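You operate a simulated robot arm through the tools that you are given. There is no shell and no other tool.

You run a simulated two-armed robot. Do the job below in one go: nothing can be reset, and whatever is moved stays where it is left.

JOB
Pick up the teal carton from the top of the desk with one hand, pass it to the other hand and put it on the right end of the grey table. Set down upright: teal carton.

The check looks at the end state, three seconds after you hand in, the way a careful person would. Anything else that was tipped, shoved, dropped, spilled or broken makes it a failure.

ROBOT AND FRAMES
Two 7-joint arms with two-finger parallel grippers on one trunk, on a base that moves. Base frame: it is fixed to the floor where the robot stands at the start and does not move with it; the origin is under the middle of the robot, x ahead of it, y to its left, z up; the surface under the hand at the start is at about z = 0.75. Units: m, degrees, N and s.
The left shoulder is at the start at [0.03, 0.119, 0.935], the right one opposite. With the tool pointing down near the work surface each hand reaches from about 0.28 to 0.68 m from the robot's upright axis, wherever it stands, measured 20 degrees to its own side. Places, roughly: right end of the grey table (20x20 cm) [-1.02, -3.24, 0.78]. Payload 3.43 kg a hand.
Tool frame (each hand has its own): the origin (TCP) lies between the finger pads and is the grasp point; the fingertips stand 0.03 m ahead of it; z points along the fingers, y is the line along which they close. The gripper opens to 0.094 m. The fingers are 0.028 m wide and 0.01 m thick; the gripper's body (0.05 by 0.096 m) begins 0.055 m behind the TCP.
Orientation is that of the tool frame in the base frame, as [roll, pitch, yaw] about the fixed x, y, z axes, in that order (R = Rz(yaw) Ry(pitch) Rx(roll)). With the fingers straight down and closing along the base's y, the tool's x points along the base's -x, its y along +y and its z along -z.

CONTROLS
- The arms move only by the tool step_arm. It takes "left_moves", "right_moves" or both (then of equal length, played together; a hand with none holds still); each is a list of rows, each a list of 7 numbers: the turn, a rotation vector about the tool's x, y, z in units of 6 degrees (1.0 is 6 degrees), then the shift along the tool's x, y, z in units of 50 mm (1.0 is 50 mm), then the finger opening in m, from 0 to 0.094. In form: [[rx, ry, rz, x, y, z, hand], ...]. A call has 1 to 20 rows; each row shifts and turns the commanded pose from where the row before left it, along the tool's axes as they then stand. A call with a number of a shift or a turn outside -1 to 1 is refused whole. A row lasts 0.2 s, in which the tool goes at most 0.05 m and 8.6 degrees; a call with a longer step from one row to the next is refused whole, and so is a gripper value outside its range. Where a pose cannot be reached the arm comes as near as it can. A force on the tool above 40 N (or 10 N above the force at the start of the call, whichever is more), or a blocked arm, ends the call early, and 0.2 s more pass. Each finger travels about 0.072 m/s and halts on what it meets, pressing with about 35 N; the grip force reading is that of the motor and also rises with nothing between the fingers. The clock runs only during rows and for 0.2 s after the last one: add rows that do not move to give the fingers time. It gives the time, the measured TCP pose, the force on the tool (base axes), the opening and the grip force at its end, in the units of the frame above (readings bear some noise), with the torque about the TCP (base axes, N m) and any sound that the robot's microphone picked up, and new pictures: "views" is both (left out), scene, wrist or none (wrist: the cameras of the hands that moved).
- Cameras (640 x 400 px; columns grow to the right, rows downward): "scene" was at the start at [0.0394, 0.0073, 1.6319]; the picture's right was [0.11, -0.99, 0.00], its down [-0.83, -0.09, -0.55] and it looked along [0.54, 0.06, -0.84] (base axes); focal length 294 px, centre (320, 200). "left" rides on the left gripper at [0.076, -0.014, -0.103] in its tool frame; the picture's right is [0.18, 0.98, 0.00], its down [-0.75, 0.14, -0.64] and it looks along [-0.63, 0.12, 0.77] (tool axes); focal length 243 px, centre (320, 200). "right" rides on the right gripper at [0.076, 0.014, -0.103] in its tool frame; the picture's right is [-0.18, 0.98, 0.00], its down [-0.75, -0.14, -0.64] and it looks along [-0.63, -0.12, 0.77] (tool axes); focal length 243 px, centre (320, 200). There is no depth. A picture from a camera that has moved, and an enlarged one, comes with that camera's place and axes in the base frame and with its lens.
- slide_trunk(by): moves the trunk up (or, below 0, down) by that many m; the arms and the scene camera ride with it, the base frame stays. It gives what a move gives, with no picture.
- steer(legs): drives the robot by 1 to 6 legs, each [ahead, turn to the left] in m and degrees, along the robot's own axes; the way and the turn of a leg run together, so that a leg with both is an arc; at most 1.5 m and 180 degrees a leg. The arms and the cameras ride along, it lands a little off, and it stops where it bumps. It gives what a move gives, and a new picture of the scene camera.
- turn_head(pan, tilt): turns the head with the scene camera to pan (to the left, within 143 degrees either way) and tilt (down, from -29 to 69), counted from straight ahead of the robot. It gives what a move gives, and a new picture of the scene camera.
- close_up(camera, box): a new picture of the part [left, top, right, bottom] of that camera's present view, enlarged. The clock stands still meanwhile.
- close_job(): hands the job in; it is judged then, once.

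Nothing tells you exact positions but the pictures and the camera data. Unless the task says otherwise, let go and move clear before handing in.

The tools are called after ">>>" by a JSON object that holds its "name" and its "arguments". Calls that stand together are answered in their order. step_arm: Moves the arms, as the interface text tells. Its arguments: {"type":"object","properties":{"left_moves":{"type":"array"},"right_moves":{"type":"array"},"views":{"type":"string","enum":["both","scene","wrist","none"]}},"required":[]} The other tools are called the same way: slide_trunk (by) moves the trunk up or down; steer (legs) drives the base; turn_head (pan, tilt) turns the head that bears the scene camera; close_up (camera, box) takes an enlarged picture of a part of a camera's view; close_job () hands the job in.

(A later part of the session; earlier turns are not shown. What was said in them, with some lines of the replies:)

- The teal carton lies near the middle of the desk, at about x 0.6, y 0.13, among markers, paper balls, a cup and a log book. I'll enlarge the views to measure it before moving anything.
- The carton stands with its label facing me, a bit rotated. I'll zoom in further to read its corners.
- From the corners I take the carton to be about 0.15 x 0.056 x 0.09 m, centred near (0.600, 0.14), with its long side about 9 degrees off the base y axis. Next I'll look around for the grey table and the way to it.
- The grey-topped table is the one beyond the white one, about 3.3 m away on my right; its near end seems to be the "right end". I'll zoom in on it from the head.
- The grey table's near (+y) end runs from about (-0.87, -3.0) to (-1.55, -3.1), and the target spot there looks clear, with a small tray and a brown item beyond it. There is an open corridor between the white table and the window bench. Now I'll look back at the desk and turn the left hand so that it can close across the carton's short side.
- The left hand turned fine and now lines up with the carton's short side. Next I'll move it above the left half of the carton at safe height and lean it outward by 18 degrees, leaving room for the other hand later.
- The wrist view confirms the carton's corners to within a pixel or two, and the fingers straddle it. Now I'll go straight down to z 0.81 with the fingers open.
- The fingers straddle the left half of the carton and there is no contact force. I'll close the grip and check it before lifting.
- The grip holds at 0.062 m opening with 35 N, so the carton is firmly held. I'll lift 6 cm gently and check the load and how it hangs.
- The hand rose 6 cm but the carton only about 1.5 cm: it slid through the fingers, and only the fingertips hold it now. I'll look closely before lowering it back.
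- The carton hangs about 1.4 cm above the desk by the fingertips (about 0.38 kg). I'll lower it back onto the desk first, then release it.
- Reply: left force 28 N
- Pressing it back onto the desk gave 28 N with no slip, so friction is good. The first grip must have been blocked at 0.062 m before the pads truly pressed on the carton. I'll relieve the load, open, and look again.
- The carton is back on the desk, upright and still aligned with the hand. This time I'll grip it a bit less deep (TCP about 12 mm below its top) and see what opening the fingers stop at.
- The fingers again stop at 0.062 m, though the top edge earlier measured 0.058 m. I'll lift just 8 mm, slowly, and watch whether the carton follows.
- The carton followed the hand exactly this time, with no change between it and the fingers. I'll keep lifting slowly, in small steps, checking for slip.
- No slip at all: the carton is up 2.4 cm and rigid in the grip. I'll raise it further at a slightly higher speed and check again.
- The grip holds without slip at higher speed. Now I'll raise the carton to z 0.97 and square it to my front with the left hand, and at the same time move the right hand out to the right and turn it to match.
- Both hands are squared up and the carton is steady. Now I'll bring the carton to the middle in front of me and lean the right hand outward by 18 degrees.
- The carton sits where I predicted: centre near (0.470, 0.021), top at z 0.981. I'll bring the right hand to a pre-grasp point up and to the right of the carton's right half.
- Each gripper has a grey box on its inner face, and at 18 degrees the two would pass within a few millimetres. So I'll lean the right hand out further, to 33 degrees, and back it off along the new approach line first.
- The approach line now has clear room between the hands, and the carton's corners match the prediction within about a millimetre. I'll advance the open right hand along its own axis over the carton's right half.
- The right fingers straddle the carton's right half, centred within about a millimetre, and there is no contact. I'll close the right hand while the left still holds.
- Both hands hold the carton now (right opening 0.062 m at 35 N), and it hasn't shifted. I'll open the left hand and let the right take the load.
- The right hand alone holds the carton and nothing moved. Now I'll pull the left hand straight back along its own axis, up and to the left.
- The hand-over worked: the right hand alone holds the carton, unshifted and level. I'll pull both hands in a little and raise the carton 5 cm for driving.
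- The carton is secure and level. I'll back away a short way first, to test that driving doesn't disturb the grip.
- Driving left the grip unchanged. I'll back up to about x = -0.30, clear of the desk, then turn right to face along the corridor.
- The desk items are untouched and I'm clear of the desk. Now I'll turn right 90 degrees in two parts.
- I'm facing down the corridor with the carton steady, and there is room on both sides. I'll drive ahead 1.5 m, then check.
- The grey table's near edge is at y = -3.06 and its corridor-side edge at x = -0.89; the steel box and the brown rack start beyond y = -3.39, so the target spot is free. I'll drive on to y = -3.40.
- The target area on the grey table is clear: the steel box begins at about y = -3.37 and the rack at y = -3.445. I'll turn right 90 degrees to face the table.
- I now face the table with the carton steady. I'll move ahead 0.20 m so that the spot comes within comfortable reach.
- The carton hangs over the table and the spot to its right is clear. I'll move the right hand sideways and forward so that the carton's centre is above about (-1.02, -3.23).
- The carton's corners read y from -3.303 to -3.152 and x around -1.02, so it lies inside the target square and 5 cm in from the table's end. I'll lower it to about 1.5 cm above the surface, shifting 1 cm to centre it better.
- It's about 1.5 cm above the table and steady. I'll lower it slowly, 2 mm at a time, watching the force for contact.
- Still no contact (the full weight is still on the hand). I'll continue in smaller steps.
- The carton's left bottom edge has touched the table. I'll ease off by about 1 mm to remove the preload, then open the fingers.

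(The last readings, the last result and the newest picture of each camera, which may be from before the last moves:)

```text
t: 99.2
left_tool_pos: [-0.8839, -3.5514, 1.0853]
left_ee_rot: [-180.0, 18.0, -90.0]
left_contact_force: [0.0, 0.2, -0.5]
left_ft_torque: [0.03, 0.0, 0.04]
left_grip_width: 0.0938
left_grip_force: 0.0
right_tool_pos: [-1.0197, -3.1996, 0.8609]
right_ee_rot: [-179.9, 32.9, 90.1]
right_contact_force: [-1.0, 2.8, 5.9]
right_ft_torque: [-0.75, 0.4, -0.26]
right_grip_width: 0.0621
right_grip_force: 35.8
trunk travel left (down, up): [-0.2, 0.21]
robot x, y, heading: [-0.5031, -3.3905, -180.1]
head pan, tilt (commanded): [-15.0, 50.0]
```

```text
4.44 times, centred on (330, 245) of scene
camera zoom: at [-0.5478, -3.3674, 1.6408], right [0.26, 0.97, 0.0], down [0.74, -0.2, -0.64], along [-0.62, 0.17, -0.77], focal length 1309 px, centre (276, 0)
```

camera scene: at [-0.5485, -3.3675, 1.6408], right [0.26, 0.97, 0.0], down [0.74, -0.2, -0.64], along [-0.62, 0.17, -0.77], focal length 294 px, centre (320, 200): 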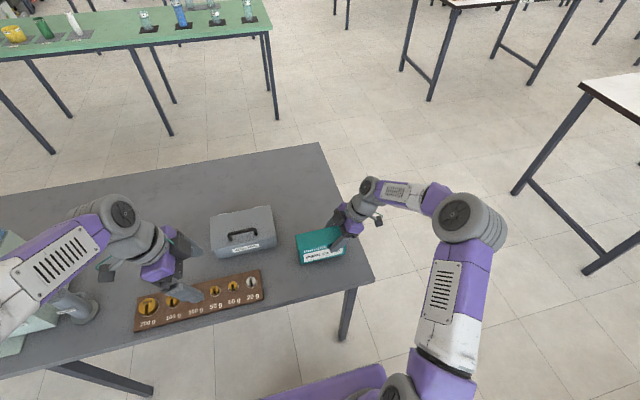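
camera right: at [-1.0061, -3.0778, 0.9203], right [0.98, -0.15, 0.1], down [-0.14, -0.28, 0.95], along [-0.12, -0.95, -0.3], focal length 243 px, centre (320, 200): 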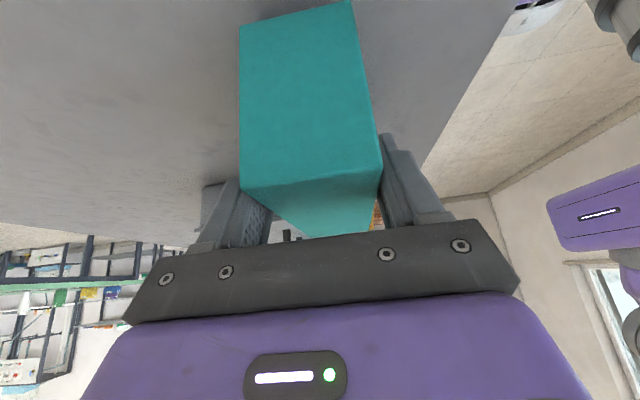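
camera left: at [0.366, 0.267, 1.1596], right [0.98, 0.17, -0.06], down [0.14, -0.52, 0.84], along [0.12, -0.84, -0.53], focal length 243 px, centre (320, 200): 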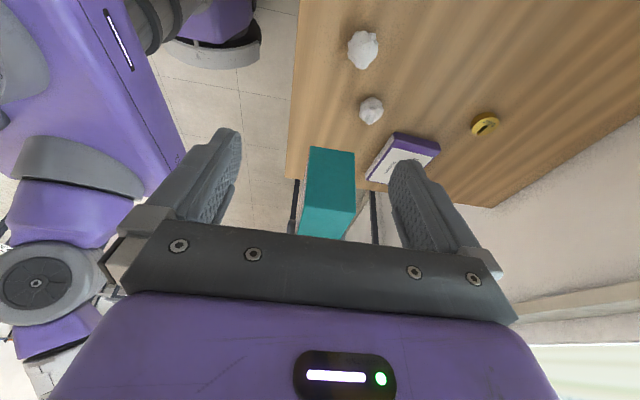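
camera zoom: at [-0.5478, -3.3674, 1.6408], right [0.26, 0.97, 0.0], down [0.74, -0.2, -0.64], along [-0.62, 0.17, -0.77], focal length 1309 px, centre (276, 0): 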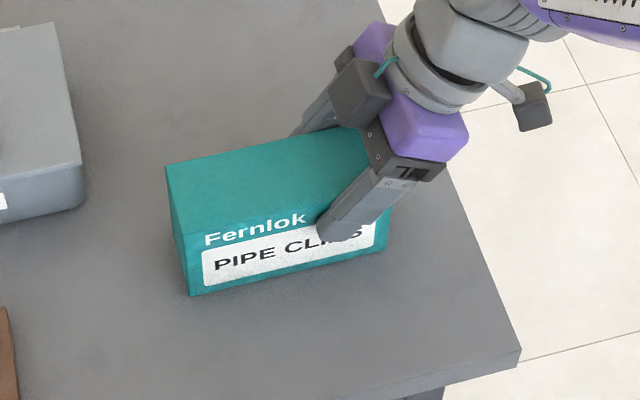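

The contact load is lower but not gone. One more small easing, then I'll open slowly.

>>> {"name": "step_arm", "arguments": {"right_moves": [[0, 0, 0, -0.0082, 0, -0.0126, 0.0], [0, 0, 0, 0, 0, 0, 0.0]], "views": "none"}}

>>> {"name": "step_arm", "arguments": {"right_moves": [[0, 0, 0, 0, 0, 0, 0.066], [0, 0, 0, 0, 0, 0, 0.07], [0, 0, 0, 0, 0, 0, 0.08], [0, 0, 0, 0, 0, 0, 0.094], [0, 0, 0, 0, 0, 0, 0.094], [0, 0, 0, 0, 0, 0, 0.094]], "views": "both"}}

>>> {"name": "close_up", "arguments": {"camera": "scene", "box": [270, 200, 390, 290]}}

>>> {"name": "close_up", "arguments": {"camera": "right", "box": [200, 60, 440, 260]}}

```text
t: 99.8
left_tool_pos: [-0.8841, -3.55, 1.0845]
left_ee_rot: [179.9, 18.0, -89.8]
left_contact_force: [0.9, 0.4, 0.1]
left_ft_torque: [0.0, -0.01, 0.03]
left_grip_width: 0.0938
left_grip_force: 0.1
right_tool_pos: [-1.0187, -3.1977, 0.8629]
right_ee_rot: [179.9, 33.0, 90.0]
right_contact_force: [-1.8, 1.3, 1.6]
right_ft_torque: [-0.3, 0.22, -0.16]
right_grip_width: 0.0626
right_grip_force: 34.9
trunk travel left (down, up): [-0.2, 0.21]
robot x, y, heading: [-0.5061, -3.3861, -179.9]
head pan, tilt (commanded): [-15.0, 50.0]
```

```text
t: 101.2
left_tool_pos: [-0.8836, -3.5529, 1.0843]
left_ee_rot: [180.0, 18.0, -90.0]
left_contact_force: [-0.4, 0.0, 0.1]
left_ft_torque: [0.0, -0.02, 0.0]
left_grip_width: 0.0937
left_grip_force: 0.1
right_tool_pos: [-1.0192, -3.1988, 0.862]
right_ee_rot: [180.0, 33.0, 90.1]
right_contact_force: [0.6, 0.5, 0.6]
right_ft_torque: [0.01, -0.02, 0.02]
right_grip_width: 0.0939
right_grip_force: 0.0
trunk travel left (down, up): [-0.2, 0.21]
robot x, y, heading: [-0.5022, -3.3869, -180.2]
head pan, tilt (commanded): [-15.0, 50.0]
camera scene: at [-0.5482, -3.3676, 1.6408], right [0.26, 0.97, 0.0], down [0.74, -0.2, -0.64], along [-0.62, 0.17, -0.77], focal length 294 px, centre (320, 200)
camera right: at [-1.0061, -3.0785, 0.9075], right [0.98, -0.15, 0.1], down [-0.14, -0.28, 0.95], along [-0.12, -0.95, -0.3], focal length 243 px, centre (320, 200)
```

scene: 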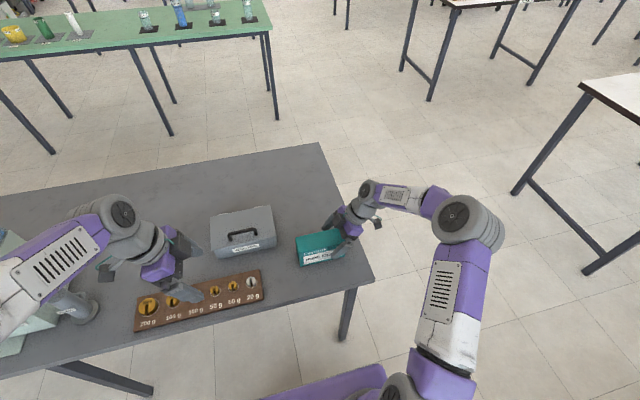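
right: 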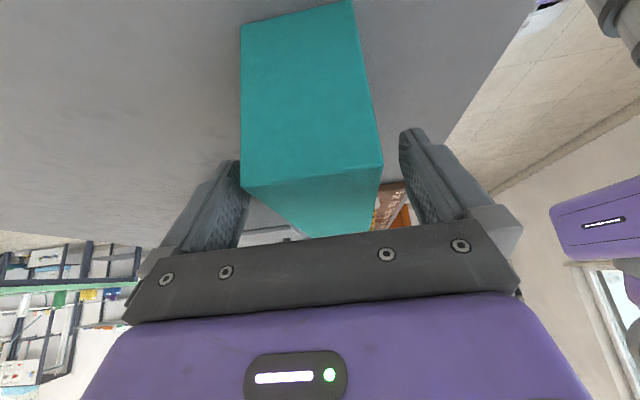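

```text
4.44 times, centred on (330, 245) of scene
camera zoom: at [-0.5482, -3.3676, 1.6408], right [0.26, 0.97, 0.0], down [0.74, -0.2, -0.64], along [-0.62, 0.17, -0.77], focal length 1309 px, centre (276, 0)
```

zoom: 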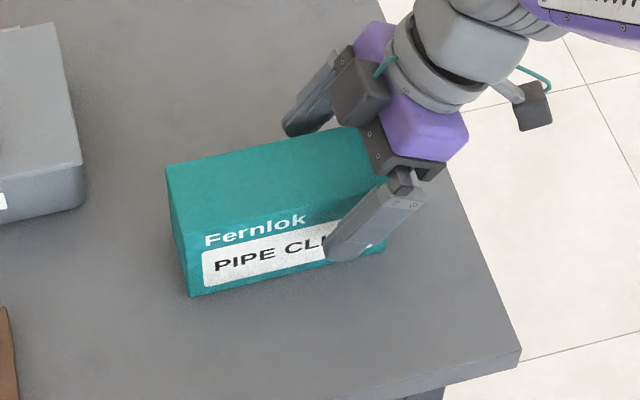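

```text
2.00 times, centred on (320, 160) of right
camera zoom: at [-1.0061, -3.0785, 0.9075], right [0.98, -0.15, 0.1], down [-0.14, -0.28, 0.95], along [-0.12, -0.95, -0.3], focal length 485 px, centre (320, 280)
```

zoom: 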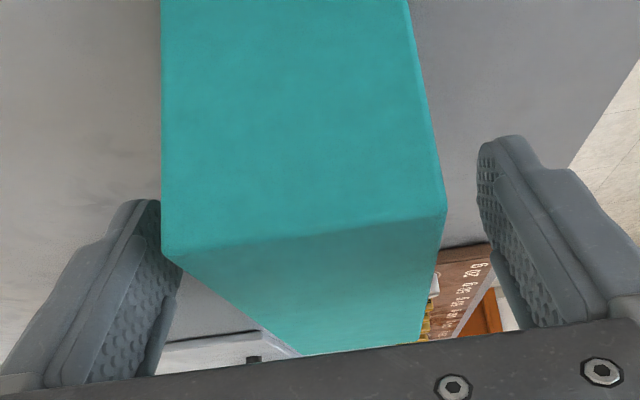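

The fingers are open and the carton stands upright on the table. I'll withdraw the right hand straight back along its own axis, away from the carton.

>>> {"name": "step_arm", "arguments": {"right_moves": [[0, 0, 0, 0, 0, -0.15, 0.094], [0, 0, 0, 0, 0, -0.3, 0.094], [0, 0, 0, 0, 0, -0.4, 0.094], [0, 0, 0, 0, 0, -0.5, 0.094], [0, 0, 0, 0, 0, -0.5, 0.094], [0, 0, 0, 0, 0, -0.5, 0.094], [0, 0, 0, 0, 0, -0.5, 0.094], [0, 0, 0, 0, 0, -0.4, 0.094], [0, 0, 0, 0, 0, 0, 0.094]], "views": "both"}}

>>> {"name": "close_up", "arguments": {"camera": "scene", "box": [250, 160, 400, 280]}}

```text
t: 103.2
left_tool_pos: [-0.8833, -3.5505, 1.0849]
left_ee_rot: [180.0, 18.0, -90.0]
left_contact_force: [-0.1, 0.3, 0.5]
left_ft_torque: [-0.02, -0.02, -0.01]
left_grip_width: 0.094
left_grip_force: 0.0
right_tool_pos: [-1.0199, -3.1098, 0.9999]
right_ee_rot: [-179.9, 33.0, 90.1]
right_contact_force: [-0.4, -0.2, 0.2]
right_ft_torque: [-0.03, -0.01, -0.02]
right_grip_width: 0.094
right_grip_force: 0.0
trunk travel left (down, up): [-0.2, 0.21]
robot x, y, heading: [-0.5037, -3.3865, -179.7]
head pan, tilt (commanded): [-15.0, 50.0]
camera scene: at [-0.5483, -3.3676, 1.6408], right [0.26, 0.97, 0.0], down [0.74, -0.2, -0.64], along [-0.62, 0.17, -0.77], focal length 294 px, centre (320, 200)
camera right: at [-1.0066, -2.9899, 1.0444], right [0.98, -0.15, 0.1], down [-0.14, -0.28, 0.95], along [-0.12, -0.95, -0.3], focal length 243 px, centre (320, 200)
```

scene: 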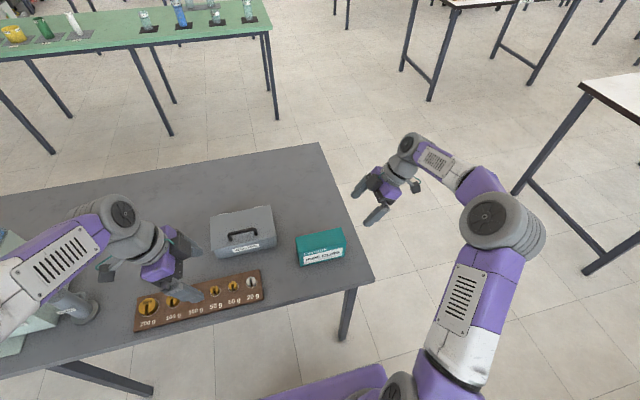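
right: 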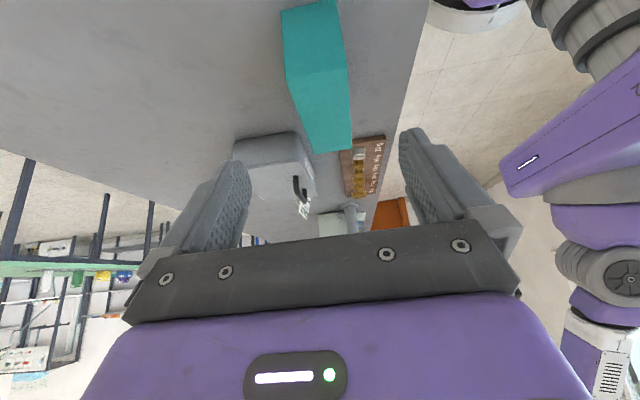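

```text
3.33 times, centred on (325, 220) of scene
camera zoom: at [-0.5483, -3.3676, 1.6408], right [0.26, 0.97, 0.0], down [0.74, -0.2, -0.64], along [-0.62, 0.17, -0.77], focal length 981 px, centre (303, 133)
```

zoom: 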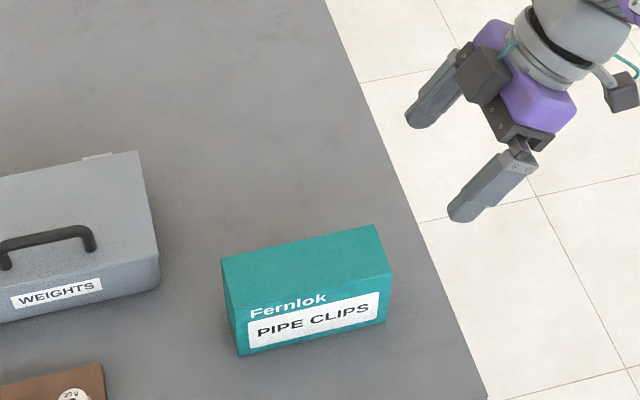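

The carton stands upright at about (-1.02, -3.24), centred in the target area, and the other things on the table are undisturbed. I'll back the robot off a little so that both arms are well clear, then take a last look.

>>> {"name": "steer", "arguments": {"legs": [[-0.22, 0]]}}

>>> {"name": "close_up", "arguments": {"camera": "scene", "box": [160, 60, 400, 240]}}

```text
t: 104.9
left_tool_pos: [-0.6626, -3.5509, 1.0853]
left_ee_rot: [179.9, 18.0, -90.0]
left_contact_force: [0.4, 0.2, -1.0]
left_ft_torque: [0.0, -0.02, 0.01]
left_grip_width: 0.0939
left_grip_force: 0.1
right_tool_pos: [-0.7971, -3.1079, 0.9998]
right_ee_rot: [179.9, 33.0, 90.1]
right_contact_force: [0.9, -1.1, 0.3]
right_ft_torque: [-0.01, 0.0, -0.02]
right_grip_width: 0.0942
right_grip_force: 0.0
trunk travel left (down, up): [-0.2, 0.21]
robot x, y, heading: [-0.2813, -3.3855, -180.0]
head pan, tilt (commanded): [-15.0, 50.0]
camera scene: at [-0.3256, -3.3673, 1.6409], right [0.26, 0.97, 0.0], down [0.74, -0.2, -0.64], along [-0.62, 0.17, -0.77], focal length 294 px, centre (320, 200)
```

scene: 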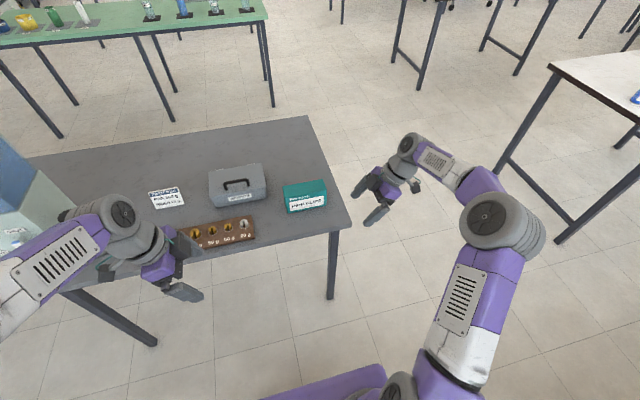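

```text
2.22 times, centred on (280, 150) of scene
camera zoom: at [-0.3256, -3.3673, 1.6409], right [0.26, 0.97, 0.0], down [0.74, -0.2, -0.64], along [-0.62, 0.17, -0.77], focal length 654 px, centre (409, 311)
```

zoom: 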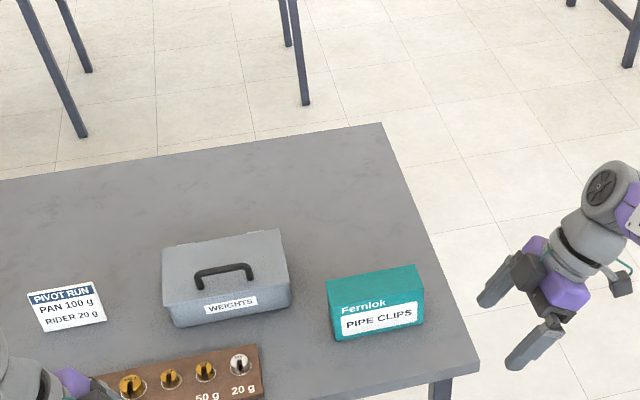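

The carton stands upright on the right end of the grey table with both hands clear, and the things around it look as they did before. I'm handing the job in.

>>> {"name": "close_job", "arguments": {}}

```text
The job is handed in.
```

The teal carton now stands upright on the right end of the grey table, at about (-1.02, -3.24), centred in the target area. I picked it up with the left hand, passed it to the right in mid-air, and set it down with the right. Then I backed off so both arms were clear.

My first lift failed. The carton slid through the fingers after rising about 1.5 cm, so I lowered it back onto the desk and gripped it again. I saw no slip after that.

Nothing else looked moved, either on the desk when I left it or on the grey table at the last look. The job is handed in, but I have not seen the result of the check.
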